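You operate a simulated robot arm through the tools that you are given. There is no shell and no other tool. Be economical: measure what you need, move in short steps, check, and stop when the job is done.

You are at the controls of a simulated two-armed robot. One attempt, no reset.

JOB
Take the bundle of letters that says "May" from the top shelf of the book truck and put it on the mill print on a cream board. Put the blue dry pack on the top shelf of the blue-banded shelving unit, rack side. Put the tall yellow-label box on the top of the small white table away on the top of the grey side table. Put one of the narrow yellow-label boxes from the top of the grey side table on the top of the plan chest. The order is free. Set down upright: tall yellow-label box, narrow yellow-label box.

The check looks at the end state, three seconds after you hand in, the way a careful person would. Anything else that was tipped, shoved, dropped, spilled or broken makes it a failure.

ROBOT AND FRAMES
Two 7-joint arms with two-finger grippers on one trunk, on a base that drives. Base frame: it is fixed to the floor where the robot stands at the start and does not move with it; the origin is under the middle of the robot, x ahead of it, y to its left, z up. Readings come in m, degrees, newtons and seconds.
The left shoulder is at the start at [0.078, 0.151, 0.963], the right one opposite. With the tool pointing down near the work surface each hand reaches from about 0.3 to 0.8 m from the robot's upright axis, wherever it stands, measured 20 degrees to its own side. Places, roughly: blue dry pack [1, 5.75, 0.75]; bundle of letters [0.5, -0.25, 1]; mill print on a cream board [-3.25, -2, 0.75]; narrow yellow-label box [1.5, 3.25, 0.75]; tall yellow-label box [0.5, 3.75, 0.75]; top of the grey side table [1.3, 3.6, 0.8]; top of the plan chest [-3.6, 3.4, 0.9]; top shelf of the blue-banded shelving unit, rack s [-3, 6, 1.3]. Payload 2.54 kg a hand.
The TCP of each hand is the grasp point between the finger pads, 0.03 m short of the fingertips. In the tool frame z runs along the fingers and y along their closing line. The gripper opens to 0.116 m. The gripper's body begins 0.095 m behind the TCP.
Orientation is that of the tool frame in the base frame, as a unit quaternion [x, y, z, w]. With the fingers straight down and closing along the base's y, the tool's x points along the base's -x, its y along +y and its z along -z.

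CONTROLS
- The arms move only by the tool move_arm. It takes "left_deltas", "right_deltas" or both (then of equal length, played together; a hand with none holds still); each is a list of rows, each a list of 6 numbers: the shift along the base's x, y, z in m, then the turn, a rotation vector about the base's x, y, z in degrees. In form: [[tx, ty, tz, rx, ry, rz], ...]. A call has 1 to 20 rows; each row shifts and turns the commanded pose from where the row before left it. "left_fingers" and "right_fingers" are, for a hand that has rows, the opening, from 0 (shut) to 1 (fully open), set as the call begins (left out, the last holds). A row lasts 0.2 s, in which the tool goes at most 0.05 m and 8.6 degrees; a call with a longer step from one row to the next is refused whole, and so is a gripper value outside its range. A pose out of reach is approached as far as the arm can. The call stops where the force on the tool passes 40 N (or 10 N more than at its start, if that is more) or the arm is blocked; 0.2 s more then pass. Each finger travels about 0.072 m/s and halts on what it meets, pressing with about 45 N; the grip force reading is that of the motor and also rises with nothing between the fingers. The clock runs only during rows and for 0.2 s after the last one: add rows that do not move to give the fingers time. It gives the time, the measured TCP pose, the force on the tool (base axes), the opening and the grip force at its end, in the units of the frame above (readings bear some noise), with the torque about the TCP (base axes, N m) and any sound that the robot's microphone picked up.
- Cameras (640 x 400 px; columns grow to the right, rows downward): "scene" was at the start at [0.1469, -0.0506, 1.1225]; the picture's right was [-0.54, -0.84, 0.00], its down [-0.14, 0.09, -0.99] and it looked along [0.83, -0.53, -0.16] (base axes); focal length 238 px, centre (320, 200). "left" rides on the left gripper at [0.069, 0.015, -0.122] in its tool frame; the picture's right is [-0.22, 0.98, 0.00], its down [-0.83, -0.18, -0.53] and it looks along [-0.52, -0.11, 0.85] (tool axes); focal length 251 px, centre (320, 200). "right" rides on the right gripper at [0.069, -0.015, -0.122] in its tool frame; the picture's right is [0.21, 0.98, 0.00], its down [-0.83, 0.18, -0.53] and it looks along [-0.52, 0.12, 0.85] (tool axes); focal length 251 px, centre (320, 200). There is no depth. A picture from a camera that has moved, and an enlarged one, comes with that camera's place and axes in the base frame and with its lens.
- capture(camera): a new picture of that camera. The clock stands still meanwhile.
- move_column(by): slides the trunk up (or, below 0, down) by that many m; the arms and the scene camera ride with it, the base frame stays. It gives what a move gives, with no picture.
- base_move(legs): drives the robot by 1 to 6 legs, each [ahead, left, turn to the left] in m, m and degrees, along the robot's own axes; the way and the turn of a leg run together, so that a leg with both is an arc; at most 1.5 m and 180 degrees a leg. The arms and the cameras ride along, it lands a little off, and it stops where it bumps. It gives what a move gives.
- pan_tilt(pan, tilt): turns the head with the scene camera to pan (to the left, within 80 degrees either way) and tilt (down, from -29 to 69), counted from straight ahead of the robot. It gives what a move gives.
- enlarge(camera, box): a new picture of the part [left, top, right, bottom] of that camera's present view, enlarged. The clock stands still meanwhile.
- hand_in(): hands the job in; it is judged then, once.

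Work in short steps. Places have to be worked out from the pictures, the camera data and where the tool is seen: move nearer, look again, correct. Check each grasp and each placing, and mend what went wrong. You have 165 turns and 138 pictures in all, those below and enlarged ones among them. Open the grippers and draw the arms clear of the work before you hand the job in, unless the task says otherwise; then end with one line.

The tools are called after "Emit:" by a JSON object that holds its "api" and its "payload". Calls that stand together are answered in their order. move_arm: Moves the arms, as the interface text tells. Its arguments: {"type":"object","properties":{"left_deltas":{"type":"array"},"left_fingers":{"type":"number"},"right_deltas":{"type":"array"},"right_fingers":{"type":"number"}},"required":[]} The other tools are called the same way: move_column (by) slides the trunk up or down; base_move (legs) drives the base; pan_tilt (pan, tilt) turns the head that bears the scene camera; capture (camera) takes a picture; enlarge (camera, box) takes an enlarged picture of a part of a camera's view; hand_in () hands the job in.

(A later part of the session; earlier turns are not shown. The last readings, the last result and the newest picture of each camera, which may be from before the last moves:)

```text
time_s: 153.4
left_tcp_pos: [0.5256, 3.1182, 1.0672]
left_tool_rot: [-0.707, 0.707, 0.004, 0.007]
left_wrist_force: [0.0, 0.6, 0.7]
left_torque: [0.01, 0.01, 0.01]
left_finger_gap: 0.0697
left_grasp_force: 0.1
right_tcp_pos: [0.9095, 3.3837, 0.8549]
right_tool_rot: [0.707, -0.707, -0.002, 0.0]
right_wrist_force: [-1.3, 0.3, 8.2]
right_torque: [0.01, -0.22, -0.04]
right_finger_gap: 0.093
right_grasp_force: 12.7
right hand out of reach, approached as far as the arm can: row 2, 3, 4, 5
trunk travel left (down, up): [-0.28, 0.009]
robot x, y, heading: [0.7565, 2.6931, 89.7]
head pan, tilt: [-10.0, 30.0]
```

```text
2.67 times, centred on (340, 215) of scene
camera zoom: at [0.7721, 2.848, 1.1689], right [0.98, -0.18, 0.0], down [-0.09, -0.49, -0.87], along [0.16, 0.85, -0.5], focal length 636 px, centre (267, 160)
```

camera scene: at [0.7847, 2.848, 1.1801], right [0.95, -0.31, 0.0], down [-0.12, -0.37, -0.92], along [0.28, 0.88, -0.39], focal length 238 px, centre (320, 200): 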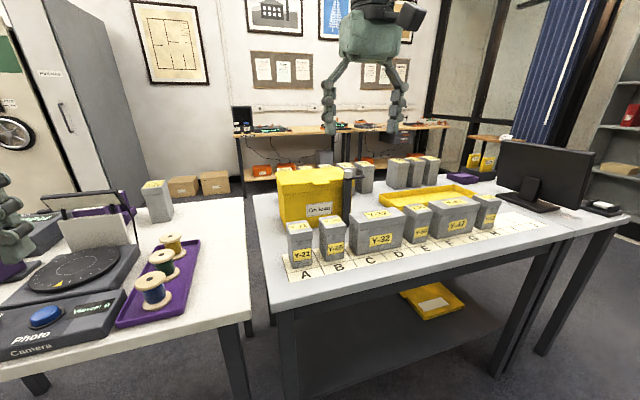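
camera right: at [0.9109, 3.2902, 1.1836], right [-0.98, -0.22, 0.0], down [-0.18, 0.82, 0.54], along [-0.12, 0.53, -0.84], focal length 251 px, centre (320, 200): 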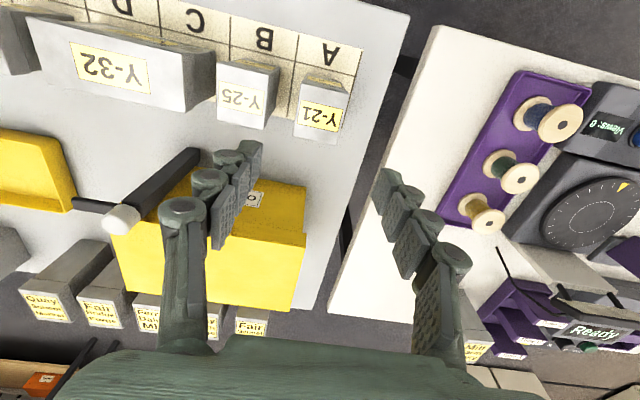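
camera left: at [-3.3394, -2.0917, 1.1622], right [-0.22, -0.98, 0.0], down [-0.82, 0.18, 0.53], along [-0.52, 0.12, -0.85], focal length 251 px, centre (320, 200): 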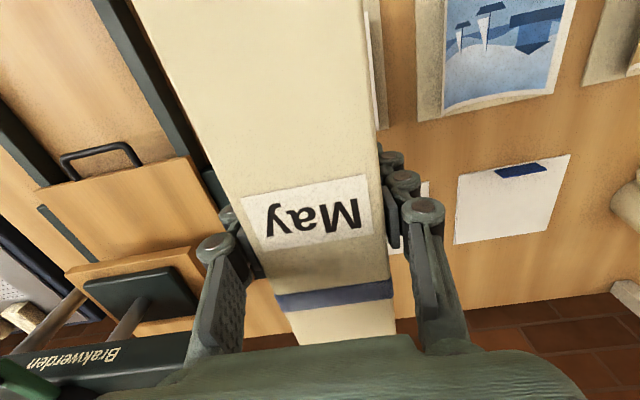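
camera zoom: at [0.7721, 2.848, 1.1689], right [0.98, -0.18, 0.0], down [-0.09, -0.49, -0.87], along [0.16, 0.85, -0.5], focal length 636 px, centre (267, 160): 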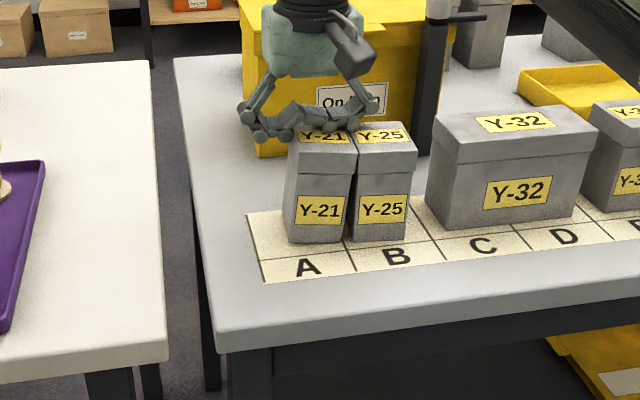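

The arm ran out of reach and drifted, and the boxes may have been nudged. I'll look from the wrist before moving.

Emit:
{"api": "capture", "payload": {"camera": "right"}}

Emit:
{"api": "enlarge", "payload": {"camera": "scene", "box": [310, 160, 410, 240]}}

```text
80 pictures are left
camera right: at [0.9265, 3.3146, 0.977], right [-0.98, -0.22, 0.0], down [-0.18, 0.82, 0.54], along [-0.12, 0.52, -0.84], focal length 251 px, centre (320, 200)
```

right: 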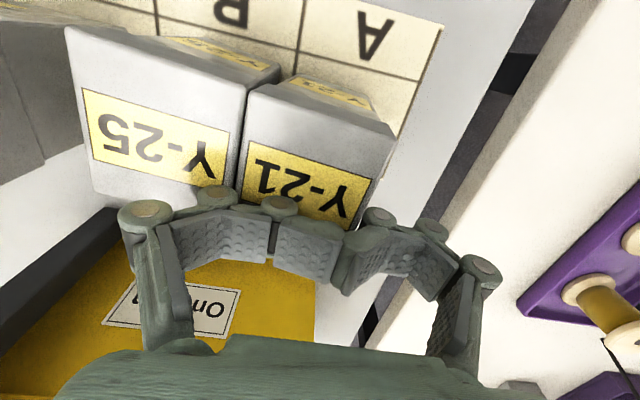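

```text
5.00 times, centred on (360, 200) of scene
camera zoom: at [0.7721, 2.848, 1.1689], right [0.98, -0.18, 0.0], down [-0.09, -0.49, -0.87], along [0.16, 0.85, -0.5], focal length 1192 px, centre (120, 200)
```

zoom: 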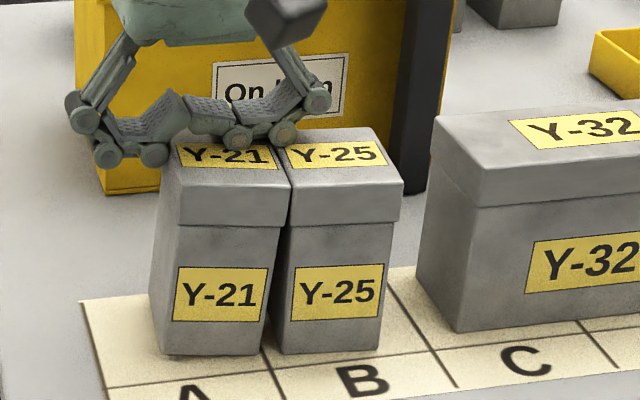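

The fingers folded onto the box tops and drew Y-21 and Y-25 together by about 1.5 cm. Both still stand in their cells. I'll lift straight up and then reposition the base for a better reach.

Emit:
{"api": "move_arm", "payload": {"right_deltas": [[0, 0, 0.01, 0, 0, 0], [0, 0, 0.02, 0, 0, 0], [0, 0, 0.04, 0, 0, 0], [0, 0, 0.045, 0, 0, 0], [0, 0, 0.045, 0, 0, 0], [0, 0, 0.045, 0, 0, 0]]}}

Emit:
{"api": "base_move", "payload": {"legs": [[0.12, 0.1, 0]]}}

Emit:
{"api": "capture", "payload": {"camera": "right"}}

Emit:
{"api": "capture", "payload": {"camera": "scene"}}

```text
time_s: 154.8
left_tcp_pos: [0.5263, 3.1196, 1.0654]
left_tool_rot: [0.708, -0.706, -0.004, -0.008]
left_wrist_force: [-0.2, 0.3, -0.2]
left_torque: [0.02, -0.03, -0.01]
left_finger_gap: 0.0695
left_grasp_force: 0.1
right_tcp_pos: [0.9123, 3.3858, 1.0608]
right_tool_rot: [0.708, -0.707, -0.002, -0.001]
right_wrist_force: [-0.5, -0.5, 1.0]
right_torque: [-0.01, -0.01, 0.01]
right_finger_gap: 0.0743
right_grasp_force: 0.1
trunk travel left (down, up): [-0.28, 0.009]
robot x, y, heading: [0.7564, 2.6965, 89.7]
head pan, tilt: [-10.0, 30.0]
```

```text
time_s: 156.4
left_tcp_pos: [0.4255, 3.2385, 1.0649]
left_tool_rot: [0.708, -0.706, -0.004, -0.007]
left_wrist_force: [-0.5, 0.6, -0.1]
left_torque: [-0.01, -0.05, 0.02]
left_finger_gap: 0.0695
left_grasp_force: 0.1
right_tcp_pos: [0.8107, 3.5074, 1.0616]
right_tool_rot: [0.708, -0.707, -0.002, -0.001]
right_wrist_force: [0.0, 0.4, 0.0]
right_torque: [0.0, 0.04, 0.0]
right_finger_gap: 0.074
right_grasp_force: 0.1
trunk travel left (down, up): [-0.28, 0.009]
robot x, y, heading: [0.6525, 2.8123, 89.6]
head pan, tilt: [-10.0, 30.0]
```

```text
78 pictures are left
camera right: at [0.8274, 3.437, 1.1833], right [-0.98, -0.22, 0.0], down [-0.18, 0.82, 0.54], along [-0.12, 0.53, -0.84], focal length 251 px, centre (320, 200)
```

right: 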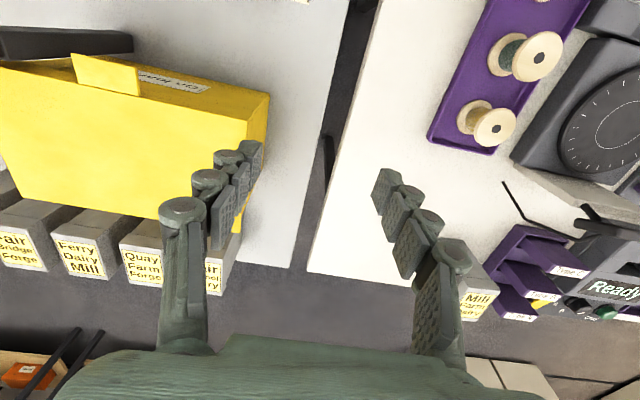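

```text
77 pictures are left
camera scene: at [0.6717, 2.9691, 1.169], right [0.98, -0.18, 0.0], down [-0.09, -0.49, -0.87], along [0.16, 0.85, -0.5], focal length 238 px, centre (320, 200)
```

scene: 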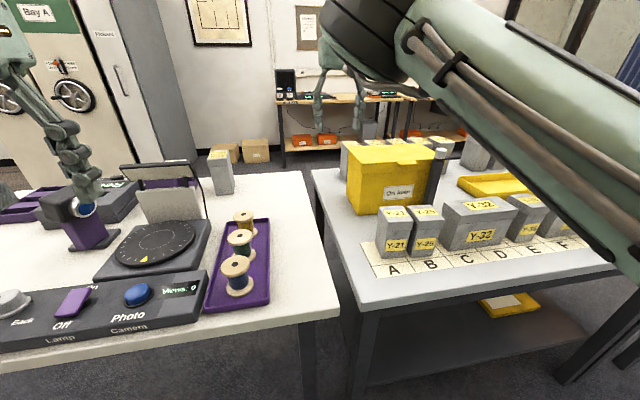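

I'll measure the new box positions.

Emit:
{"api": "enlarge", "payload": {"camera": "scene", "box": [350, 180, 470, 290]}}

```text
3.64 times, centred on (410, 235) of scene
camera zoom: at [0.6717, 2.9691, 1.169], right [0.98, -0.18, 0.0], down [-0.09, -0.49, -0.87], along [0.16, 0.85, -0.5], focal length 867 px, centre (-7, 73)
```

zoom: 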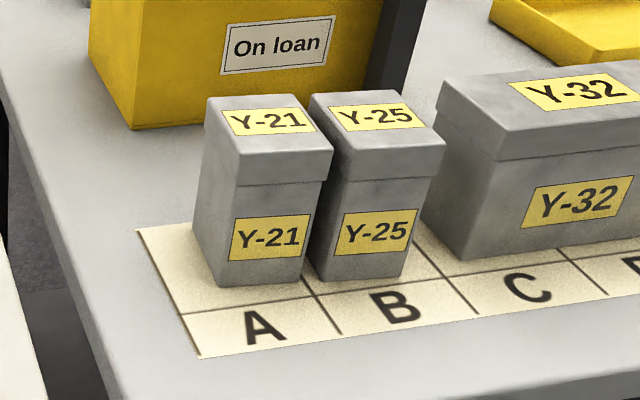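

The gap between Y-21 and Y-25 is nearly closed, so I'll grip Y-21 front-to-back instead. The crate behind it starts at y≈3.51. I'll turn the right hand −90° above Y-21 at (0.907, 3.355).

Emit:
{"api": "move_arm", "payload": {"right_deltas": [[0.009, -0.014, 0.02, 0, 0, -8.2], [0.009, -0.014, 0.02, 0, 0, -8.2], [0.009, -0.014, 0, 0, 0, -8.2], [0.009, -0.014, 0, 0, 0, -8.2], [0.009, -0.014, 0, 0, 0, -8.2], [0.009, -0.014, 0, 0, 0, -8.2], [0.009, -0.014, 0, 0, 0, -8.2], [0.009, -0.014, 0, 0, 0, -8.2], [0.009, -0.014, 0, 0, 0, -8.2], [0.008, -0.013, 0, 0, 0, -8.2], [0.007, -0.012, 0, 0, 0, -8], [0, 0, 0, 0, 0, 0]], "right_fingers": 0.8}}

Emit:
{"api": "capture", "payload": {"camera": "right"}}

```text
time_s: 159.0
left_tcp_pos: [0.4251, 3.2393, 1.0648]
left_tool_rot: [0.707, -0.707, -0.003, -0.008]
left_wrist_force: [-0.3, 0.5, 0.4]
left_torque: [-0.03, 0.01, 0.0]
left_finger_gap: 0.0696
left_grasp_force: 0.0
right_tcp_pos: [1.0864, 3.2048, 1.0204]
right_tool_rot: [-0.002, 1.0, 0.0, 0.004]
right_wrist_force: [0.5, -0.6, 0.0]
right_torque: [-0.03, 0.02, -0.02]
right_finger_gap: 0.0927
right_grasp_force: 0.0
right hand out of reach, approached as far as the arm can: row 2, 3, 4, 5, 6, 7, 8, 9, 10, 11
trunk travel left (down, up): [-0.28, 0.009]
robot x, y, heading: [0.6596, 2.8123, 89.6]
head pan, tilt: [-10.0, 30.0]
```

```text
75 pictures are left
camera right: at [1.0171, 3.1873, 1.1428], right [-0.22, 0.98, 0.0], down [0.82, 0.19, 0.54], along [0.53, 0.12, -0.84], focal length 251 px, centre (320, 200)
```

right: 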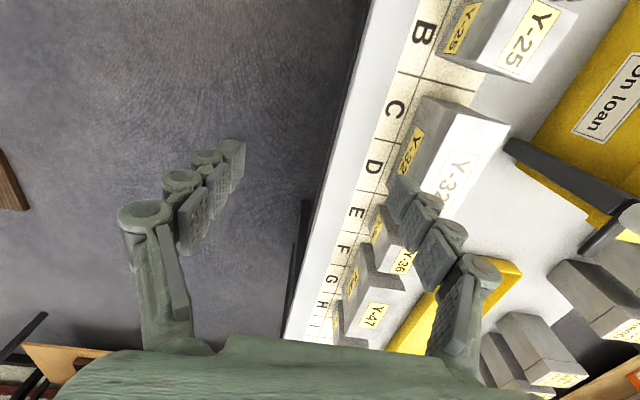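

Out of reach at that height. I'll command lower, where the arm reaches better, and see where it settles.

Emit:
{"api": "move_arm", "payload": {"right_deltas": [[0, 0, -0.03, 0, 0, 0], [0, 0, -0.03, 0, 0, 0], [0, 0, -0.03, 0, 0, 0], [0, 0, 0, 0, 0, 0], [0, 0, 0, 0, 0, 0]]}}

```text
time_s: 160.2
left_tcp_pos: [0.4247, 3.2386, 1.0663]
left_tool_rot: [0.708, -0.706, -0.004, -0.007]
left_wrist_force: [0.9, 0.5, -0.3]
left_torque: [-0.02, 0.02, -0.01]
left_finger_gap: 0.0695
left_grasp_force: 0.0
right_tcp_pos: [1.086, 3.2042, 0.9295]
right_tool_rot: [-0.001, 1.0, 0.0, 0.004]
right_wrist_force: [-0.2, 0.1, 0.8]
right_torque: [-0.01, -0.02, 0.0]
right_finger_gap: 0.0928
right_grasp_force: 0.2
trunk travel left (down, up): [-0.28, 0.009]
robot x, y, heading: [0.6529, 2.8133, 90.2]
head pan, tilt: [-10.0, 30.0]
```

The commanded pose follows the measured one. I'll raise to z 0.99 and move over Y-21.

Emit:
{"api": "move_arm", "payload": {"right_deltas": [[0, 0, 0.03, 0, 0, 0], [0, 0, 0.03, 0, 0, 0], [-0.03, 0.025, 0, 0, 0, 0], [-0.03, 0.025, 0, 0, 0, 0], [-0.03, 0.025, 0, 0, 0, 0], [-0.03, 0.025, 0, 0, 0, 0], [-0.03, 0.025, 0, 0, 0, 0], [-0.029, 0.026, 0, 0, 0, 0], [0, 0, 0, 0, 0, 0]]}}

Emit:
{"api": "capture", "payload": {"camera": "right"}}

```text
time_s: 162.2
left_tcp_pos: [0.4248, 3.2383, 1.0663]
left_tool_rot: [0.708, -0.706, -0.004, -0.008]
left_wrist_force: [-0.3, -0.2, 0.8]
left_torque: [-0.01, -0.02, 0.01]
left_finger_gap: 0.0698
left_grasp_force: 0.0
right_tcp_pos: [1.0558, 3.1979, 0.9862]
right_tool_rot: [-0.004, 1.0, 0.0, 0.004]
right_wrist_force: [-0.5, -0.6, -1.3]
right_torque: [-0.05, -0.01, -0.02]
right_finger_gap: 0.0926
right_grasp_force: 0.0
right hand out of reach, approached as far as the arm can: row 3, 4, 5, 6, 7, 8
trunk travel left (down, up): [-0.28, 0.009]
robot x, y, heading: [0.6535, 2.8122, 89.4]
head pan, tilt: [-10.0, 30.0]
```

```text
74 pictures are left
camera right: at [0.9858, 3.1821, 1.1086], right [-0.22, 0.98, 0.0], down [0.82, 0.19, 0.54], along [0.53, 0.12, -0.84], focal length 251 px, centre (320, 200)
```

right: 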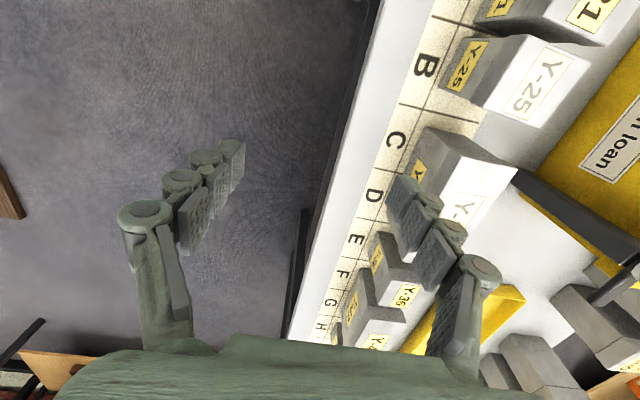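

With this wrist turn the right arm can't reach inward. I'll turn the base 15° right and shift, so the front-to-back grip needs less wrist turn.

Emit:
{"api": "base_move", "payload": {"legs": [[0.08, 0.13, 0], [0, 0, -15]]}}

Emit:
{"api": "move_arm", "payload": {"right_deltas": [[0, 0.0, 0, 0, 0, 7.5], [0, 0.0, 0, 0, 0, 7.5], [-0.02, 0.03, 0, 0, 0, 0], [-0.02, 0.03, 0, 0, 0, 0], [-0.02, 0.03, 0, 0, 0, 0], [-0.02, 0.03, 0, 0, 0, 0], [0, 0.03, 0, 0, 0, 0], [0, 0, 0, 0, 0, 0]]}}

Emit:
{"api": "capture", "payload": {"camera": "right"}}

```text
time_s: 165.0
left_tcp_pos: [0.4157, 3.3644, 1.0652]
left_tool_rot: [-0.607, 0.794, 0.002, 0.008]
left_wrist_force: [1.2, -0.9, 0.4]
left_torque: [0.0, -0.03, -0.01]
left_finger_gap: 0.0694
left_grasp_force: 0.1
right_tcp_pos: [1.0117, 3.1586, 0.9874]
right_tool_rot: [0.13, 0.992, 0.0, 0.004]
right_wrist_force: [-0.3, 0.4, -0.1]
right_torque: [-0.02, 0.05, 0.01]
right_finger_gap: 0.0929
right_grasp_force: 0.0
trunk travel left (down, up): [-0.28, 0.009]
robot x, y, heading: [0.5222, 2.8945, 74.4]
head pan, tilt: [-10.0, 30.0]
```

```text
time_s: 166.8
left_tcp_pos: [0.4154, 3.3652, 1.0655]
left_tool_rot: [-0.608, 0.794, 0.003, 0.008]
left_wrist_force: [-0.2, 0.0, -0.6]
left_torque: [0.0, 0.0, -0.01]
left_finger_gap: 0.0694
left_grasp_force: 0.1
right_tcp_pos: [1.0317, 3.2391, 0.9899]
right_tool_rot: [-0.002, 1.0, 0.001, 0.004]
right_wrist_force: [-0.8, -0.1, -0.1]
right_torque: [0.02, -0.01, -0.03]
right_finger_gap: 0.0927
right_grasp_force: 0.1
right hand out of reach, approached as far as the arm can: row 3, 4, 5, 6, 7
trunk travel left (down, up): [-0.28, 0.009]
robot x, y, heading: [0.5235, 2.8941, 74.3]
head pan, tilt: [-10.0, 30.0]
```

```text
73 pictures are left
camera right: at [0.9626, 3.223, 1.1118], right [-0.22, 0.98, 0.0], down [0.82, 0.18, 0.54], along [0.53, 0.12, -0.84], focal length 251 px, centre (320, 200)
```

right: 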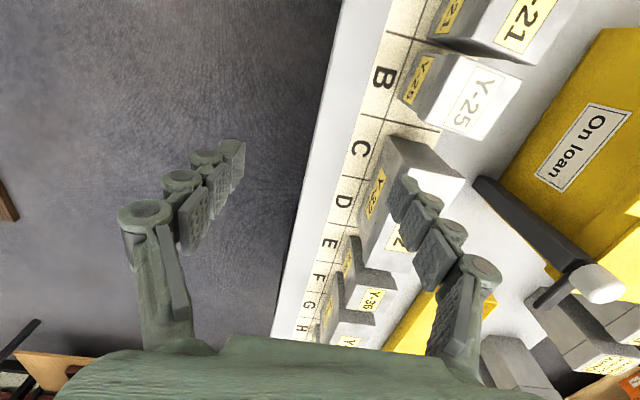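

The arm can't get further inward with this wrist angle. I'll square the base again and use the x-closing orientation. With shut fingers I'll first ease Y-21 forward from behind, then push Y-25 back to its place.

Emit:
{"api": "base_move", "payload": {"legs": [[-0.05, 0, 0], [0, 0, 15.7], [0, -0.15, 0]]}}

Emit:
{"api": "move_arm", "payload": {"right_deltas": [[0, 0, 0.02, 0, 0, 8], [0, 0, 0.02, 0, 0, 8], [0, 0, 0.02, 0, 0, 8], [0, 0, 0, 0, 0, 8], [0, 0, 0, 0, 0, 8], [0, 0, 0, 0, 0, 8], [0, 0, 0, 0, 0, 8], [0, 0, 0, 0, 0, 8], [0, 0, 0, 0, 0, 8], [0, 0, 0, 0, 0, 2.3]], "right_fingers": 0.0}}

```text
time_s: 170.4
left_tcp_pos: [0.4292, 3.2693, 1.065]
left_tool_rot: [0.71, -0.704, -0.004, -0.007]
left_wrist_force: [-0.4, 0.4, 0.4]
left_torque: [0.01, -0.01, 0.01]
left_finger_gap: 0.0696
left_grasp_force: 0.0
right_tcp_pos: [1.0565, 3.3156, 0.9887]
right_tool_rot: [-0.137, 0.991, 0.001, 0.003]
right_wrist_force: [0.4, 0.0, 0.5]
right_torque: [0.02, 0.0, -0.01]
right_finger_gap: 0.0928
right_grasp_force: 0.0
trunk travel left (down, up): [-0.28, 0.009]
robot x, y, heading: [0.6591, 2.8471, 89.9]
head pan, tilt: [-10.0, 30.0]
```

```text
time_s: 172.6
left_tcp_pos: [0.43, 3.2689, 1.066]
left_tool_rot: [0.709, -0.705, -0.003, -0.007]
left_wrist_force: [0.5, -0.5, 0.2]
left_torque: [0.02, 0.0, 0.0]
left_finger_gap: 0.0698
left_grasp_force: 0.0
right_tcp_pos: [1.0579, 3.3151, 1.0494]
right_tool_rot: [0.709, -0.705, -0.003, -0.002]
right_wrist_force: [-0.8, 0.1, 0.6]
right_torque: [0.0, 0.0, -0.02]
right_finger_gap: 0.0001
right_grasp_force: 27.9
trunk travel left (down, up): [-0.28, 0.009]
robot x, y, heading: [0.6608, 2.8453, 89.8]
head pan, tilt: [-10.0, 30.0]
```

The fingers are shut. I'll move above the space behind Y-21 and look.

Emit:
{"api": "move_arm", "payload": {"right_deltas": [[-0.038, 0.025, -0.005, 0, 0, 0], [-0.038, 0.025, -0.005, 0, 0, 0], [-0.038, 0.025, -0.01, 0, 0, 0], [-0.038, 0.025, -0.01, 0, 0, 0], [0, 0, -0.02, 0, 0, 0], [0, 0, 0, 0, 0, 0]]}}

Emit:
{"api": "capture", "payload": {"camera": "right"}}

Emit:
{"api": "enlarge", "payload": {"camera": "scene", "box": [330, 150, 510, 290]}}

```text
time_s: 174.0
left_tcp_pos: [0.4299, 3.2696, 1.0661]
left_tool_rot: [0.71, -0.704, -0.004, -0.007]
left_wrist_force: [0.2, 0.6, 0.2]
left_torque: [0.01, -0.03, 0.01]
left_finger_gap: 0.0696
left_grasp_force: 0.0
right_tcp_pos: [1.04, 3.3619, 0.9899]
right_tool_rot: [0.708, -0.706, -0.002, -0.004]
right_wrist_force: [0.5, -0.3, -0.7]
right_torque: [-0.04, 0.03, -0.01]
right_finger_gap: 0.0001
right_grasp_force: 28.7
right hand out of reach, approached as far as the arm can: row 1, 2, 3, 4
trunk travel left (down, up): [-0.28, 0.009]
robot x, y, heading: [0.6595, 2.8496, 90.0]
head pan, tilt: [-10.0, 30.0]
```

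```text
72 pictures are left
camera right: at [1.0555, 3.2918, 1.1133], right [-0.98, -0.22, -0.01], down [-0.19, 0.82, 0.54], along [-0.11, 0.53, -0.84], focal length 251 px, centre (320, 200)
```

right: 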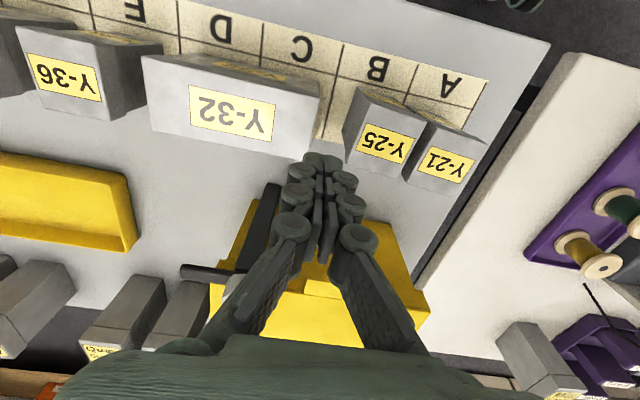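

```text
2.86 times, centred on (420, 220) of scene
camera zoom: at [0.6771, 3.001, 1.1691], right [0.98, -0.18, 0.0], down [-0.09, -0.49, -0.87], along [0.15, 0.85, -0.5], focal length 681 px, centre (34, 143)
```

zoom: 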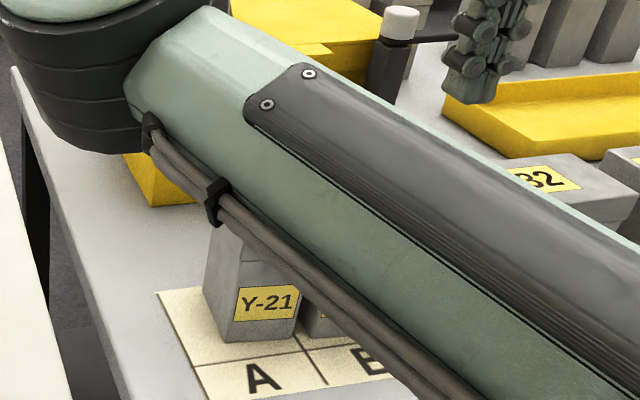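

The right arm's elbow has swung inward over the boxes, which is a bad configuration. I'll lift the hand up and outward to its starting posture and check the elbow.

Emit:
{"api": "move_arm", "payload": {"right_deltas": [[0, 0, 0.03, 0, 0, 0], [0, 0, 0.04, 0, 0, 0], [0, 0, 0.04, 0, 0, 0], [0.01, -0.02, 0.04, 0, 0, 0], [0.02, -0.03, 0.03, 0, 0, 0], [0.02, -0.03, 0.03, 0, 0, 0], [0.02, -0.03, 0.02, 0, 0, 0], [0.02, -0.02, 0, 0, 0, 0], [0, 0, 0, 0, 0, 0]]}}

Emit:
{"api": "capture", "payload": {"camera": "scene"}}

```text
time_s: 176.0
left_tcp_pos: [0.4285, 3.2699, 1.0657]
left_tool_rot: [0.709, -0.705, -0.004, -0.007]
left_wrist_force: [0.9, 0.0, -0.4]
left_torque: [-0.01, -0.01, -0.02]
left_finger_gap: 0.0696
left_grasp_force: 0.1
right_tcp_pos: [1.1322, 3.2302, 1.2224]
right_tool_rot: [0.708, -0.706, -0.004, -0.002]
right_wrist_force: [0.7, -0.1, 0.4]
right_torque: [-0.05, -0.01, -0.01]
right_finger_gap: 0.0
right_grasp_force: 28.1
trunk travel left (down, up): [-0.28, 0.009]
robot x, y, heading: [0.661, 2.8445, 90.1]
head pan, tilt: [-10.0, 30.0]
```

```text
70 pictures are left
camera scene: at [0.6769, 3.0011, 1.1691], right [0.98, -0.18, 0.0], down [-0.09, -0.49, -0.87], along [0.15, 0.85, -0.5], focal length 238 px, centre (320, 200)
```

scene: 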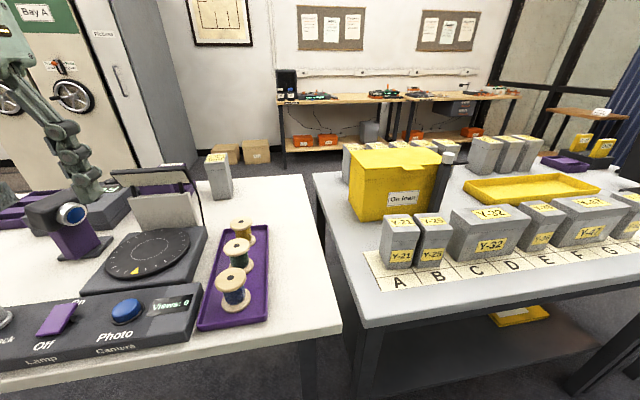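

The arm is out of the way again. The left arm reached a similar pose cleanly at the print, so I'll use it here: base to about (1.15, 2.81), putting Y-21 at the left arm's 20–25°.

Emit:
{"api": "base_move", "payload": {"legs": [[-0.035, -0.49, 0]]}}

Emit:
{"api": "move_arm", "payload": {"left_deltas": [[0, 0.03, 0.0, 0, 0, 0], [0, 0.03, 0, 0, 0, 0], [0, 0, 0, 0, 0, 0], [0, 0, 0, 0, 0, 0]], "left_fingers": 0.0}}

Emit:
{"api": "capture", "payload": {"camera": "left"}}

Emit:
{"api": "capture", "payload": {"camera": "scene"}}

```text
time_s: 181.2
left_tcp_pos: [0.9174, 3.2342, 1.0666]
left_tool_rot: [0.709, -0.705, -0.005, -0.008]
left_wrist_force: [-0.8, -0.1, -0.4]
left_torque: [0.0, 0.0, -0.01]
left_finger_gap: 0.0693
left_grasp_force: 0.0
right_tcp_pos: [1.6193, 3.1939, 1.222]
right_tool_rot: [0.708, -0.706, -0.004, -0.001]
right_wrist_force: [0.4, -0.1, -0.2]
right_torque: [0.0, 0.01, -0.01]
right_finger_gap: 0.0
right_grasp_force: 29.1
trunk travel left (down, up): [-0.28, 0.009]
robot x, y, heading: [1.1494, 2.8073, 90.0]
head pan, tilt: [-10.0, 30.0]
```

```text
time_s: 182.2
left_tcp_pos: [0.9172, 3.2947, 1.0663]
left_tool_rot: [0.709, -0.705, -0.003, -0.007]
left_wrist_force: [-0.3, 0.1, 1.1]
left_torque: [-0.02, 0.02, 0.01]
left_finger_gap: 0.0
left_grasp_force: 28.7
right_tcp_pos: [1.6195, 3.1941, 1.2214]
right_tool_rot: [0.708, -0.706, -0.003, -0.002]
right_wrist_force: [-0.1, -0.1, -0.1]
right_torque: [0.0, 0.03, 0.02]
right_finger_gap: 0.0
right_grasp_force: 28.6
trunk travel left (down, up): [-0.28, 0.009]
robot x, y, heading: [1.1485, 2.809, 89.7]
head pan, tilt: [-10.0, 30.0]
```

```text
69 pictures are left
camera left: at [0.9011, 3.225, 1.1857], right [-0.98, 0.21, 0.0], down [0.17, 0.82, 0.55], along [0.12, 0.54, -0.84], focal length 251 px, centre (320, 200)
```

left: 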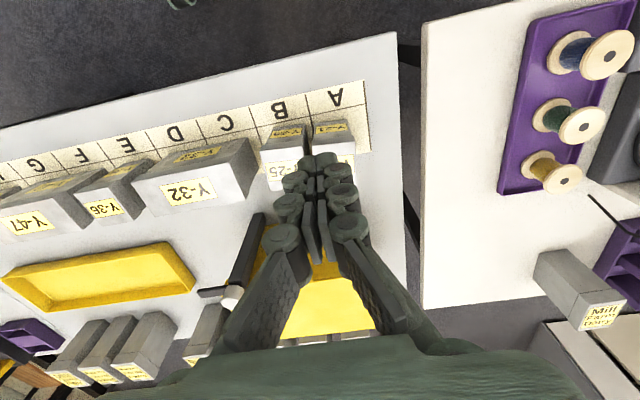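

```text
68 pictures are left
camera scene: at [1.1651, 2.9652, 1.169], right [0.98, -0.18, 0.0], down [-0.09, -0.49, -0.87], along [0.15, 0.85, -0.5], focal length 238 px, centre (320, 200)
```

scene: 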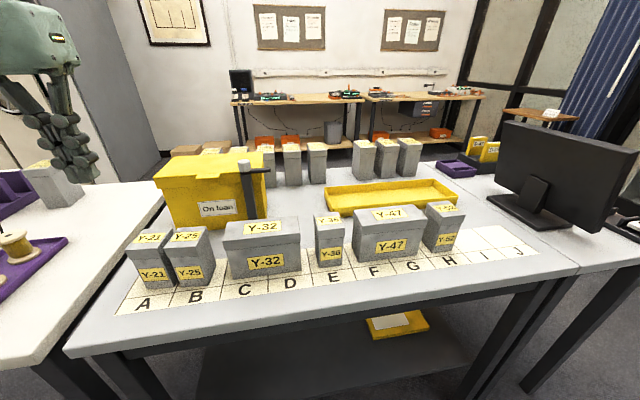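

Clear view. I'll zoom to measure Y-21 and Y-25 once more.

Emit:
{"api": "enlarge", "payload": {"camera": "scene", "box": [110, 200, 250, 320]}}

```text
3.33 times, centred on (180, 260) of scene
camera zoom: at [1.1651, 2.9652, 1.169], right [0.98, -0.18, 0.0], down [-0.09, -0.49, -0.87], along [0.15, 0.85, -0.5], focal length 794 px, centre (787, 0)
```

zoom: 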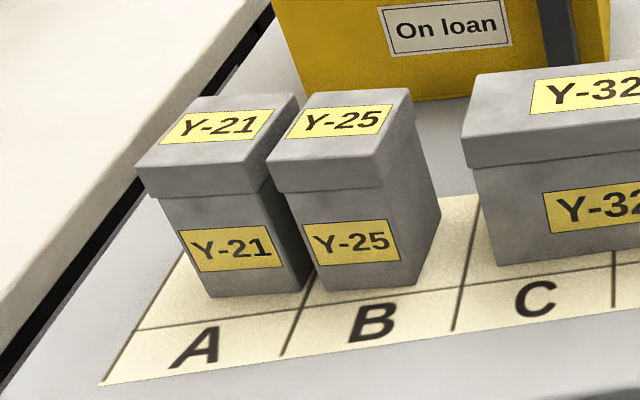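

I'll move the shut left hand behind Y-21 at y≈3.42, lower it, and check before pushing.

Emit:
{"api": "move_arm", "payload": {"left_deltas": [[-0.004, 0.042, 0, 0, 0, 0], [-0.004, 0.042, 0, 0, 0, 0], [0, 0.042, 0, 0, 0, 0], [0, 0, -0.04, 0, 0, 0], [0, 0, -0.04, 0, 0, 0], [0, 0, -0.03, 0, 0, 0], [0, 0, 0, 0, 0, 0]]}}

Emit:
{"api": "enlarge", "payload": {"camera": "scene", "box": [110, 140, 290, 320]}}

Emit:
{"api": "capture", "payload": {"camera": "left"}}

```text
time_s: 183.8
left_tcp_pos: [0.9095, 3.422, 0.955]
left_tool_rot: [0.708, -0.706, -0.004, -0.008]
left_wrist_force: [-0.8, 0.1, -1.2]
left_torque: [0.01, 0.02, -0.01]
left_finger_gap: 0.0002
left_grasp_force: 29.4
right_tcp_pos: [1.6195, 3.1939, 1.2224]
right_tool_rot: [0.707, -0.707, -0.003, -0.001]
right_wrist_force: [0.0, 0.1, 0.2]
right_torque: [0.01, 0.03, 0.0]
right_finger_gap: 0.0001
right_grasp_force: 28.5
trunk travel left (down, up): [-0.28, 0.009]
robot x, y, heading: [1.1519, 2.8071, 89.9]
head pan, tilt: [-10.0, 30.0]
```

```text
2.22 times, centred on (200, 230) of scene
camera zoom: at [1.1652, 2.965, 1.1691], right [0.98, -0.18, 0.0], down [-0.09, -0.49, -0.87], along [0.15, 0.85, -0.5], focal length 530 px, centre (587, 133)
```

zoom: 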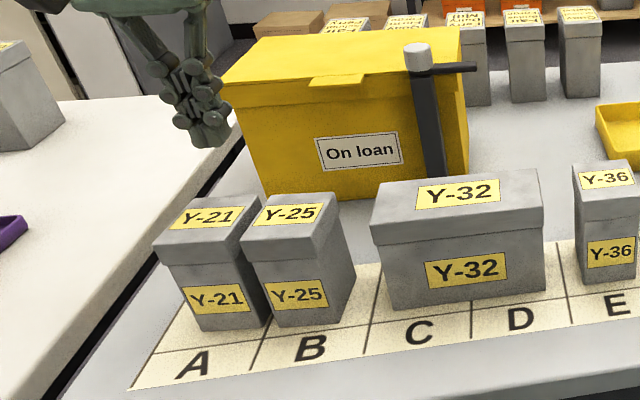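

```text
65 pictures are left
camera left: at [0.8946, 3.3521, 1.0754], right [-0.98, 0.21, 0.0], down [0.17, 0.82, 0.55], along [0.12, 0.54, -0.84], focal length 251 px, centre (320, 200)
```

left: 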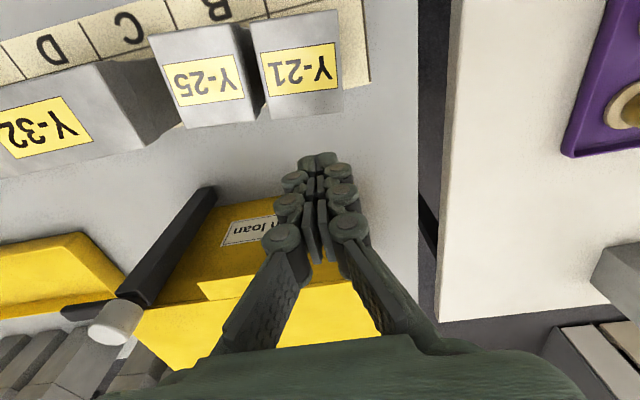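

From the wrist view, Y-21's back edge is at y≈3.397 and x 0.889–0.943. Y-25 has only shifted about 1 cm. I'll centre on it, lower behind it, and pull it forward 0.05 m, well short of the table edge at 3.245.

Emit:
{"api": "move_arm", "payload": {"left_deltas": [[0.006, 0.003, -0.03, 0, 0, 0], [0, 0, -0.04, 0, 0, 0], [0, 0, -0.04, 0, 0, 0], [0, 0, 0, 0, 0, 0]]}}

Emit:
{"api": "move_arm", "payload": {"left_deltas": [[0, -0.01, 0, 0, 0, 0], [0, -0.01, 0, 0, 0, 0], [0, -0.01, 0, 0, 0, 0], [0, -0.01, 0, 0, 0, 0], [0, -0.01, 0, 0, 0, 0], [0, -0.01, 0, 0, 0, 0], [0, -0.007, 0, 0, 0, 0], [0, 0, 0, 0, 0, 0]]}}

Emit:
{"api": "enlarge", "payload": {"camera": "scene", "box": [110, 140, 290, 320]}}

```text
time_s: 184.8
left_tcp_pos: [0.9154, 3.4248, 0.8462]
left_tool_rot: [0.708, -0.706, -0.003, -0.008]
left_wrist_force: [0.2, 0.1, 0.1]
left_torque: [0.02, -0.04, -0.01]
left_finger_gap: 0.0
left_grasp_force: 28.6
right_tcp_pos: [1.6188, 3.1948, 1.2225]
right_tool_rot: [0.708, -0.706, -0.003, -0.002]
right_wrist_force: [-0.2, -0.2, -0.4]
right_torque: [0.03, -0.02, 0.04]
right_finger_gap: 0.0
right_grasp_force: 28.5
trunk travel left (down, up): [-0.28, 0.009]
robot x, y, heading: [1.1494, 2.8064, 89.9]
head pan, tilt: [-10.0, 30.0]
```

```text
time_s: 186.6
left_tcp_pos: [0.9158, 3.3572, 0.844]
left_tool_rot: [0.709, -0.705, -0.003, -0.007]
left_wrist_force: [-0.6, 0.6, -0.4]
left_torque: [-0.04, 0.0, -0.04]
left_finger_gap: 0.0
left_grasp_force: 28.8
right_tcp_pos: [1.6193, 3.1938, 1.2219]
right_tool_rot: [0.708, -0.706, -0.003, -0.002]
right_wrist_force: [-0.6, 1.0, 0.6]
right_torque: [-0.01, 0.0, -0.04]
right_finger_gap: 0.0001
right_grasp_force: 28.9
trunk travel left (down, up): [-0.28, 0.009]
robot x, y, heading: [1.1491, 2.8112, 89.9]
head pan, tilt: [-10.0, 30.0]
```

```text
2.22 times, centred on (200, 230) of scene
camera zoom: at [1.1651, 2.9652, 1.169], right [0.98, -0.18, 0.0], down [-0.09, -0.49, -0.87], along [0.15, 0.85, -0.5], focal length 530 px, centre (587, 133)
```

zoom: 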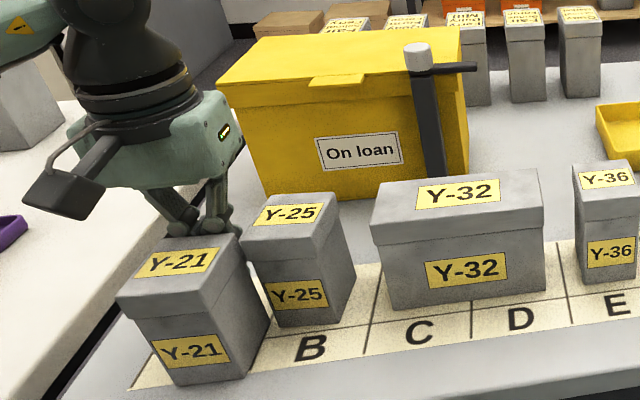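

Y-21 came forward upright and its back corner is clear of Y-25. While here, I'll nudge Y-25 about 1 cm right to its original place, then lift.

Emit:
{"api": "move_arm", "payload": {"left_deltas": [[0, 0.005, 0, 0, 0, 0], [0.01, 0, 0, 0, 0, 0], [0.01, 0, 0, 0, 0, 0], [0.01, 0, 0, 0, 0, 0], [0.004, 0, 0, 0, 0, 0], [0, 0, 0, 0, 0, 0], [-0.01, 0.005, 0, 0, 0, 0], [-0.01, 0, 0, 0, 0, 0], [0, 0, 0.03, 0, 0, 0], [0, 0, 0.04, 0, 0, 0], [0, 0, 0.04, 0, 0, 0], [0, 0, 0.04, 0, 0, 0], [0, -0.02, 0, 0, 0, 0]]}}

Emit:
{"api": "move_arm", "payload": {"left_deltas": [[0, 0, 0, 0, 0, 0], [0, 0, 0, 0, 0, 0], [0, 0, 0, 0, 0, 0], [0, 0, 0, 0, 0, 0]], "left_fingers": 0.66}}

Emit:
{"api": "capture", "payload": {"camera": "left"}}

Emit:
{"api": "enlarge", "payload": {"camera": "scene", "box": [110, 140, 290, 320]}}

```text
time_s: 189.4
left_tcp_pos: [0.9306, 3.3444, 0.9949]
left_tool_rot: [0.709, -0.705, -0.004, -0.007]
left_wrist_force: [0.4, -0.1, 0.3]
left_torque: [0.01, 0.0, -0.03]
left_finger_gap: 0.0
left_grasp_force: 28.6
right_tcp_pos: [1.6197, 3.1937, 1.2225]
right_tool_rot: [0.708, -0.706, -0.004, -0.002]
right_wrist_force: [0.0, -0.5, -0.3]
right_torque: [0.0, -0.01, 0.0]
right_finger_gap: 0.0
right_grasp_force: 28.6
trunk travel left (down, up): [-0.28, 0.009]
robot x, y, heading: [1.1446, 2.809, 89.8]
head pan, tilt: [-10.0, 30.0]
```

```text
time_s: 190.4
left_tcp_pos: [0.93, 3.3447, 0.9948]
left_tool_rot: [0.709, -0.706, -0.003, -0.007]
left_wrist_force: [0.2, 0.4, 0.8]
left_torque: [-0.03, 0.03, 0.04]
left_finger_gap: 0.0766
left_grasp_force: 0.0
right_tcp_pos: [1.6191, 3.1935, 1.2217]
right_tool_rot: [0.707, -0.707, -0.003, -0.003]
right_wrist_force: [0.1, 0.4, 0.5]
right_torque: [-0.02, -0.04, -0.01]
right_finger_gap: 0.0001
right_grasp_force: 28.6
trunk travel left (down, up): [-0.28, 0.009]
robot x, y, heading: [1.1487, 2.8099, 89.9]
head pan, tilt: [-10.0, 30.0]
```

```text
63 pictures are left
camera left: at [0.9147, 3.275, 1.1156], right [-0.98, 0.21, 0.0], down [0.17, 0.82, 0.55], along [0.12, 0.54, -0.84], focal length 251 px, centre (320, 200)
```

left: 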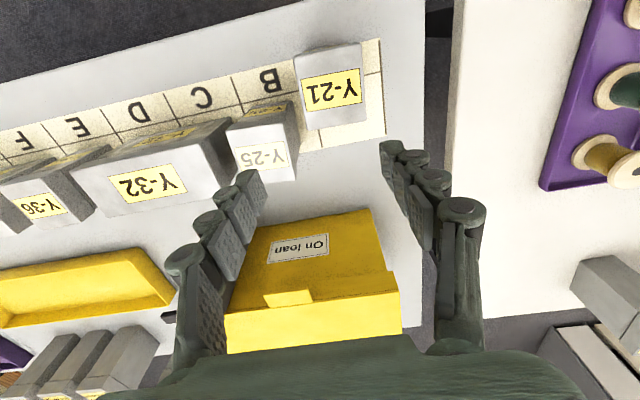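

```text
2.22 times, centred on (200, 230) of scene
camera zoom: at [1.1651, 2.9651, 1.169], right [0.98, -0.18, 0.0], down [-0.09, -0.49, -0.87], along [0.15, 0.85, -0.5], focal length 530 px, centre (587, 133)
```

zoom: 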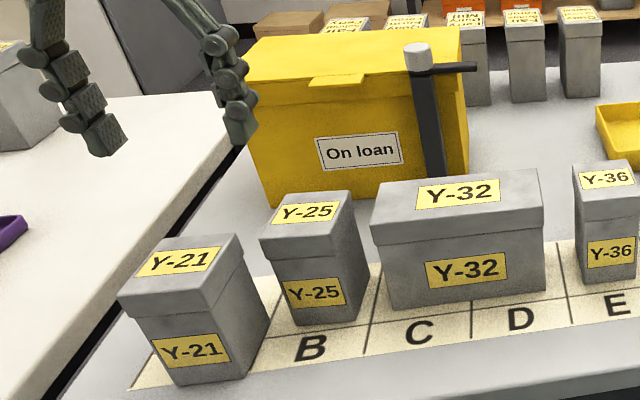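

Y-25 is back centred in B and Y-21 is clear, its top centred at (0.915, 3.314). I'll align just forward of centre and descend.

Emit:
{"api": "move_arm", "payload": {"left_deltas": [[-0.015, -0.038, 0, 0, 0, 0], [0, 0, -0.04, 0, 0, 0], [0, 0, -0.04, 0, 0, 0], [0, 0, -0.035, 0, 0, 0], [0, 0, -0.03, 0, 0, 0], [0, 0, 0, 0, 0, 0]]}}

Emit:
{"api": "move_arm", "payload": {"left_deltas": [[0, 0, 0, 0, 0, 0], [0, 0, 0, 0, 0, 0], [0, 0, 0, 0, 0, 0], [0, 0, 0, 0, 0, 0]], "left_fingers": 0.0}}

Emit:
{"api": "enlarge", "payload": {"camera": "scene", "box": [110, 140, 290, 320]}}

```text
time_s: 191.8
left_tcp_pos: [0.9145, 3.3081, 0.8493]
left_tool_rot: [0.709, -0.705, -0.004, -0.008]
left_wrist_force: [0.5, -1.0, -0.4]
left_torque: [-0.02, 0.01, 0.02]
left_finger_gap: 0.0766
left_grasp_force: 0.2
right_tcp_pos: [1.6203, 3.1936, 1.2225]
right_tool_rot: [0.708, -0.706, -0.003, -0.002]
right_wrist_force: [0.5, -0.2, 0.4]
right_torque: [0.0, 0.0, 0.01]
right_finger_gap: 0.0002
right_grasp_force: 29.0
trunk travel left (down, up): [-0.28, 0.009]
robot x, y, heading: [1.1498, 2.8126, 89.8]
head pan, tilt: [-10.0, 30.0]
```

```text
time_s: 192.8
left_tcp_pos: [0.9147, 3.3081, 0.8512]
left_tool_rot: [0.709, -0.705, -0.004, -0.008]
left_wrist_force: [-1.2, 0.3, 0.4]
left_torque: [-0.04, 0.13, -0.06]
left_finger_gap: 0.0538
left_grasp_force: 45.0
right_tcp_pos: [1.6201, 3.1946, 1.2226]
right_tool_rot: [0.707, -0.707, -0.003, -0.002]
right_wrist_force: [0.5, -0.4, -0.5]
right_torque: [0.01, 0.0, 0.0]
right_finger_gap: 0.0
right_grasp_force: 28.2
trunk travel left (down, up): [-0.28, 0.009]
robot x, y, heading: [1.1468, 2.8082, 89.8]
head pan, tilt: [-10.0, 30.0]
```

```text
2.22 times, centred on (200, 230) of scene
camera zoom: at [1.165, 2.9651, 1.1691], right [0.98, -0.18, 0.0], down [-0.09, -0.49, -0.87], along [0.15, 0.85, -0.5], focal length 530 px, centre (587, 133)
```

zoom: 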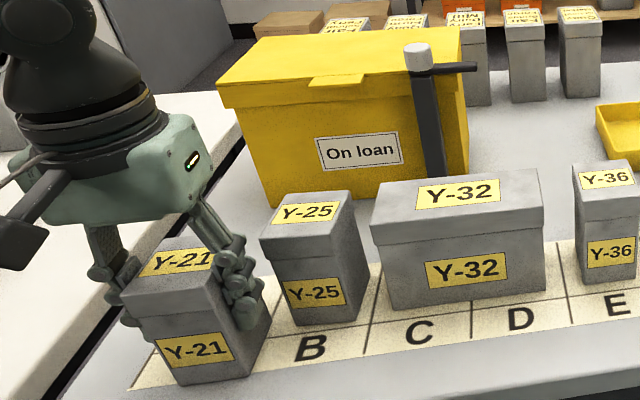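

Y-21 is gripped. I'll lift it and draw it in toward the robot.

Emit:
{"api": "move_arm", "payload": {"left_deltas": [[0, 0, 0.03, 0, 0, 0], [0, 0, 0.04, 0, 0, 0], [0, 0, 0.045, 0, 0, 0], [0, 0, 0.045, 0, 0, 0], [0, -0.02, 0.04, 0, 0, 0], [0, -0.03, 0, 0, 0, 0], [0, -0.03, 0, 0, 0, 0], [0, 0, 0, 0, 0, 0]]}}

Emit:
{"api": "capture", "payload": {"camera": "scene"}}

```text
time_s: 194.6
left_tcp_pos: [0.9128, 3.2268, 1.0506]
left_tool_rot: [0.709, -0.705, -0.003, -0.008]
left_wrist_force: [0.0, 0.2, -1.4]
left_torque: [-0.02, -0.01, 0.02]
left_finger_gap: 0.0534
left_grasp_force: 44.9
right_tcp_pos: [1.6192, 3.1946, 1.2228]
right_tool_rot: [0.708, -0.706, -0.004, -0.003]
right_wrist_force: [-0.4, 0.1, 0.1]
right_torque: [0.0, 0.0, -0.01]
right_finger_gap: 0.0001
right_grasp_force: 28.9
trunk travel left (down, up): [-0.28, 0.009]
robot x, y, heading: [1.1517, 2.8067, 89.6]
head pan, tilt: [-10.0, 30.0]
```

```text
60 pictures are left
camera scene: at [1.165, 2.9655, 1.169], right [0.98, -0.18, 0.0], down [-0.09, -0.49, -0.87], along [0.15, 0.85, -0.5], focal length 238 px, centre (320, 200)
```

scene: 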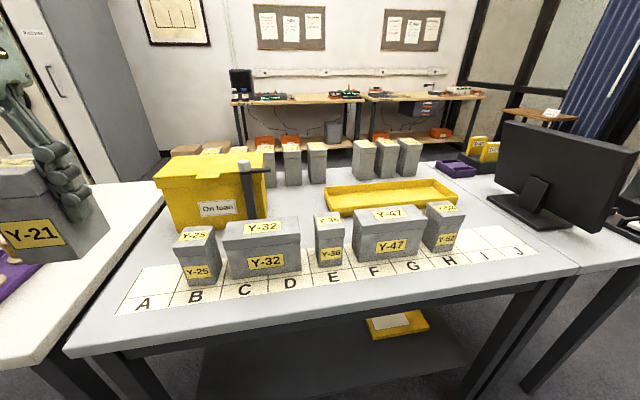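

Y-21 is in the left hand. The tall box is best reached from the north, so I'll back off, go west past the white table, and turn north.

Emit:
{"api": "base_move", "payload": {"legs": [[-0.35, 0, 0], [0, 0, 90], [1.3, 0, 0], [0.7, 0, 0], [0, 0, -90]]}}

Emit:
{"api": "capture", "payload": {"camera": "scene"}}

```text
time_s: 214.3
left_tcp_pos: [-1.1024, 2.9685, 1.05]
left_tool_rot: [-0.695, 0.719, 0.004, 0.007]
left_wrist_force: [-1.5, 0.1, -2.3]
left_torque: [-0.01, -0.02, -0.01]
left_finger_gap: 0.0532
left_grasp_force: 44.6
right_tcp_pos: [-0.3977, 2.9091, 1.2224]
right_tool_rot: [-0.694, 0.72, 0.002, 0.002]
right_wrist_force: [0.3, 0.4, 0.3]
right_torque: [-0.01, -0.02, 0.0]
right_finger_gap: 0.0001
right_grasp_force: 28.9
trunk travel left (down, up): [-0.28, 0.009]
robot x, y, heading: [-0.8797, 2.5414, 87.5]
head pan, tilt: [-10.0, 30.0]
```

```text
59 pictures are left
camera scene: at [-0.8602, 2.6979, 1.169], right [0.98, -0.21, 0.0], down [-0.11, -0.49, -0.87], along [0.19, 0.85, -0.5], focal length 238 px, centre (320, 200)
```

scene: 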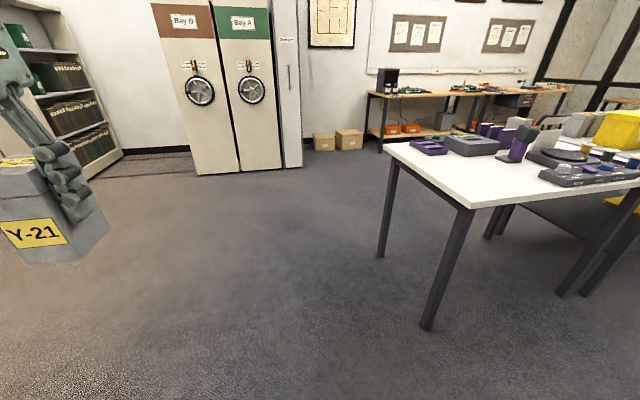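

The floor is clear to the north. I'll drive up, turn east behind the white table, and face south.

Emit:
{"api": "base_move", "payload": {"legs": [[1.3, 0.08, 0], [0.68, 0, 0], [0, 0, -88], [1.25, 0, 0], [0, 0, -90]]}}

Emit:
{"api": "pan_tilt", "payload": {"pan": -5, "tilt": 32}}

Emit:
{"api": "capture", "payload": {"camera": "scene"}}

```text
time_s: 238.0
left_tcp_pos: [0.5671, 4.1268, 1.05]
left_tool_rot: [0.703, 0.711, -0.007, 0.004]
left_wrist_force: [0.2, -0.5, -2.9]
left_torque: [0.02, -0.03, -0.01]
left_finger_gap: 0.0534
left_grasp_force: 44.5
right_tcp_pos: [-0.1394, 4.1537, 1.2224]
right_tool_rot: [0.704, 0.71, -0.001, 0.003]
right_wrist_force: [-0.3, 0.4, 0.4]
right_torque: [0.02, 0.0, 0.01]
right_finger_gap: 0.0
right_grasp_force: 28.6
trunk travel left (down, up): [-0.28, 0.009]
robot x, y, heading: [0.3272, 4.5423, -89.7]
head pan, tilt: [-10.0, 30.0]
```

```text
time_s: 238.7
left_tcp_pos: [0.5662, 4.1257, 1.05]
left_tool_rot: [0.702, 0.712, -0.007, 0.003]
left_wrist_force: [-0.5, -1.1, -1.8]
left_torque: [0.04, -0.03, -0.03]
left_finger_gap: 0.053
left_grasp_force: 45.5
right_tcp_pos: [-0.1396, 4.1532, 1.2223]
right_tool_rot: [0.704, 0.71, -0.001, 0.003]
right_wrist_force: [0.3, -0.5, -0.2]
right_torque: [0.01, -0.02, -0.01]
right_finger_gap: 0.0001
right_grasp_force: 28.8
trunk travel left (down, up): [-0.28, 0.009]
robot x, y, heading: [0.326, 4.5409, -89.8]
head pan, tilt: [-5.0, 32.0]
```

```text
58 pictures are left
camera scene: at [0.3213, 4.3843, 1.1659], right [-1.0, 0.08, 0.0], down [0.04, 0.53, -0.85], along [-0.07, -0.85, -0.53], focal length 238 px, centre (320, 200)
```

scene: 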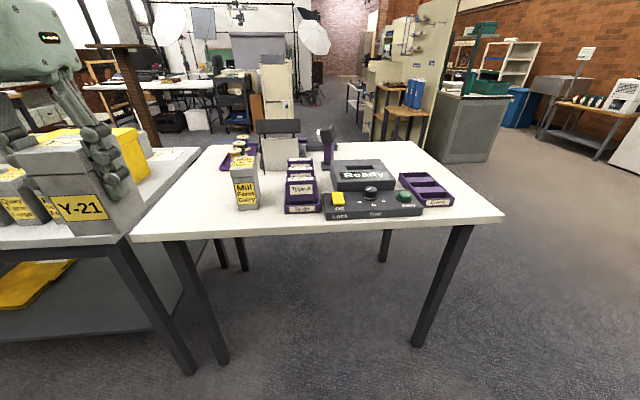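

The tall box, "Mill Farm Dairy", stands near (0.485, 3.75) with its top at about z 0.90 and free space around it. I'll raise Y-21 a bit and shift the base so the right arm faces the tall box.

Emit:
{"api": "move_arm", "payload": {"left_deltas": [[0, 0, 0.03, 0, 0, 0], [0, 0, 0.03, 0, 0, 0]]}}

Emit:
{"api": "base_move", "payload": {"legs": [[0.0, 0.37, 0], [0.2, 0, 0]]}}

Emit:
{"api": "move_arm", "payload": {"right_deltas": [[0.03, -0.01, -0.01, 0, 0, 0], [0.03, -0.01, -0.01, 0, 0, 0], [0.03, -0.02, -0.02, 0, 0, 0], [0.03, -0.02, -0.02, 0, 0, 0], [0.03, -0.02, -0.02, 0, 0, 0], [0.03, -0.02, -0.02, 0, 0, 0], [0.02, -0.02, -0.02, 0, 0, 0], [0.0, -0.02, -0.02, 0, 0, 0], [0, 0, 0, 0, 0, 0]], "right_fingers": 0.9}}

Emit:
{"api": "capture", "payload": {"camera": "right"}}

Emit:
{"api": "capture", "payload": {"camera": "scene"}}

```text
time_s: 239.2
left_tcp_pos: [0.5649, 4.1269, 1.1099]
left_tool_rot: [0.703, 0.711, -0.007, 0.005]
left_wrist_force: [-0.3, 0.8, -2.9]
left_torque: [0.0, -0.01, -0.01]
left_finger_gap: 0.0531
left_grasp_force: 44.5
right_tcp_pos: [-0.1411, 4.1536, 1.2218]
right_tool_rot: [0.705, 0.71, -0.002, 0.003]
right_wrist_force: [-0.5, 0.0, -0.6]
right_torque: [0.0, -0.01, 0.05]
right_finger_gap: 0.0
right_grasp_force: 28.9
trunk travel left (down, up): [-0.28, 0.009]
robot x, y, heading: [0.3294, 4.5423, -89.5]
head pan, tilt: [-5.0, 32.0]
```

```text
time_s: 244.6
left_tcp_pos: [0.9303, 3.9212, 1.111]
left_tool_rot: [0.707, 0.707, -0.006, 0.003]
left_wrist_force: [0.0, 0.1, -2.6]
left_torque: [0.05, -0.01, 0.0]
left_finger_gap: 0.0534
left_grasp_force: 45.2
right_tcp_pos: [0.2252, 3.96, 1.2219]
right_tool_rot: [0.708, 0.706, -0.001, 0.003]
right_wrist_force: [-0.5, -0.5, -0.5]
right_torque: [0.01, -0.02, 0.04]
right_finger_gap: 0.0
right_grasp_force: 28.6
trunk travel left (down, up): [-0.28, 0.009]
robot x, y, heading: [0.6986, 4.3409, -90.6]
head pan, tilt: [-5.0, 32.0]
```

```text
time_s: 246.6
left_tcp_pos: [0.9291, 3.9231, 1.1118]
left_tool_rot: [0.707, 0.707, -0.007, 0.003]
left_wrist_force: [-1.1, 0.9, -1.6]
left_torque: [-0.01, -0.03, 0.02]
left_finger_gap: 0.0533
left_grasp_force: 44.5
right_tcp_pos: [0.3999, 3.8232, 1.0902]
right_tool_rot: [0.71, 0.704, 0.004, 0.003]
right_wrist_force: [-1.1, -0.5, -0.1]
right_torque: [-0.03, 0.02, 0.0]
right_finger_gap: 0.1043
right_grasp_force: 0.1
right hand out of reach, approached as far as the arm can: row 4, 5
trunk travel left (down, up): [-0.28, 0.009]
robot x, y, heading: [0.6965, 4.3445, -90.4]
head pan, tilt: [-5.0, 32.0]
```

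```text
57 pictures are left
camera right: at [0.3834, 3.8909, 1.2124], right [0.98, 0.21, 0.01], down [0.17, -0.83, 0.53], along [0.12, -0.52, -0.84], focal length 251 px, centre (320, 200)
```

right: 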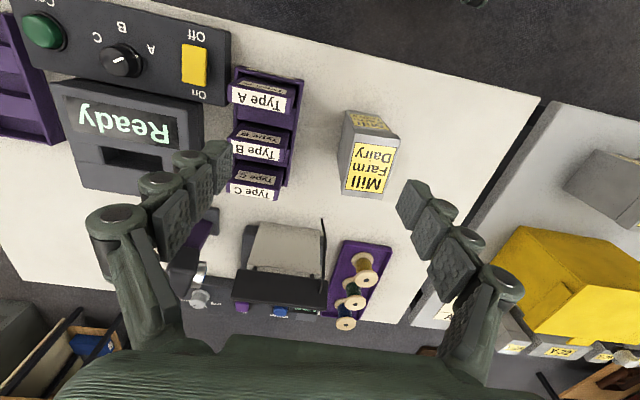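

```text
56 pictures are left
camera scene: at [0.6782, 4.184, 1.1764], right [-0.98, 0.21, 0.0], down [0.09, 0.42, -0.9], along [-0.19, -0.88, -0.43], focal length 238 px, centre (320, 200)
```

scene: 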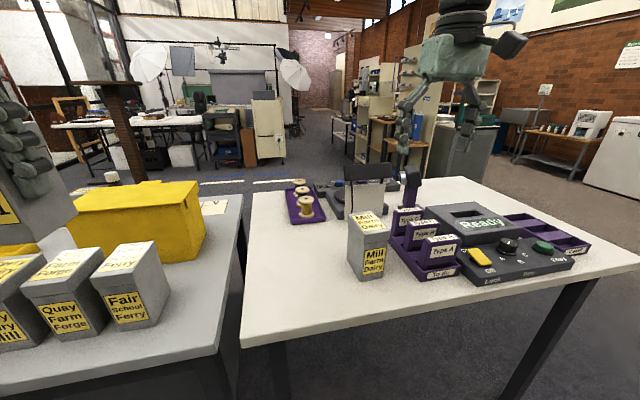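

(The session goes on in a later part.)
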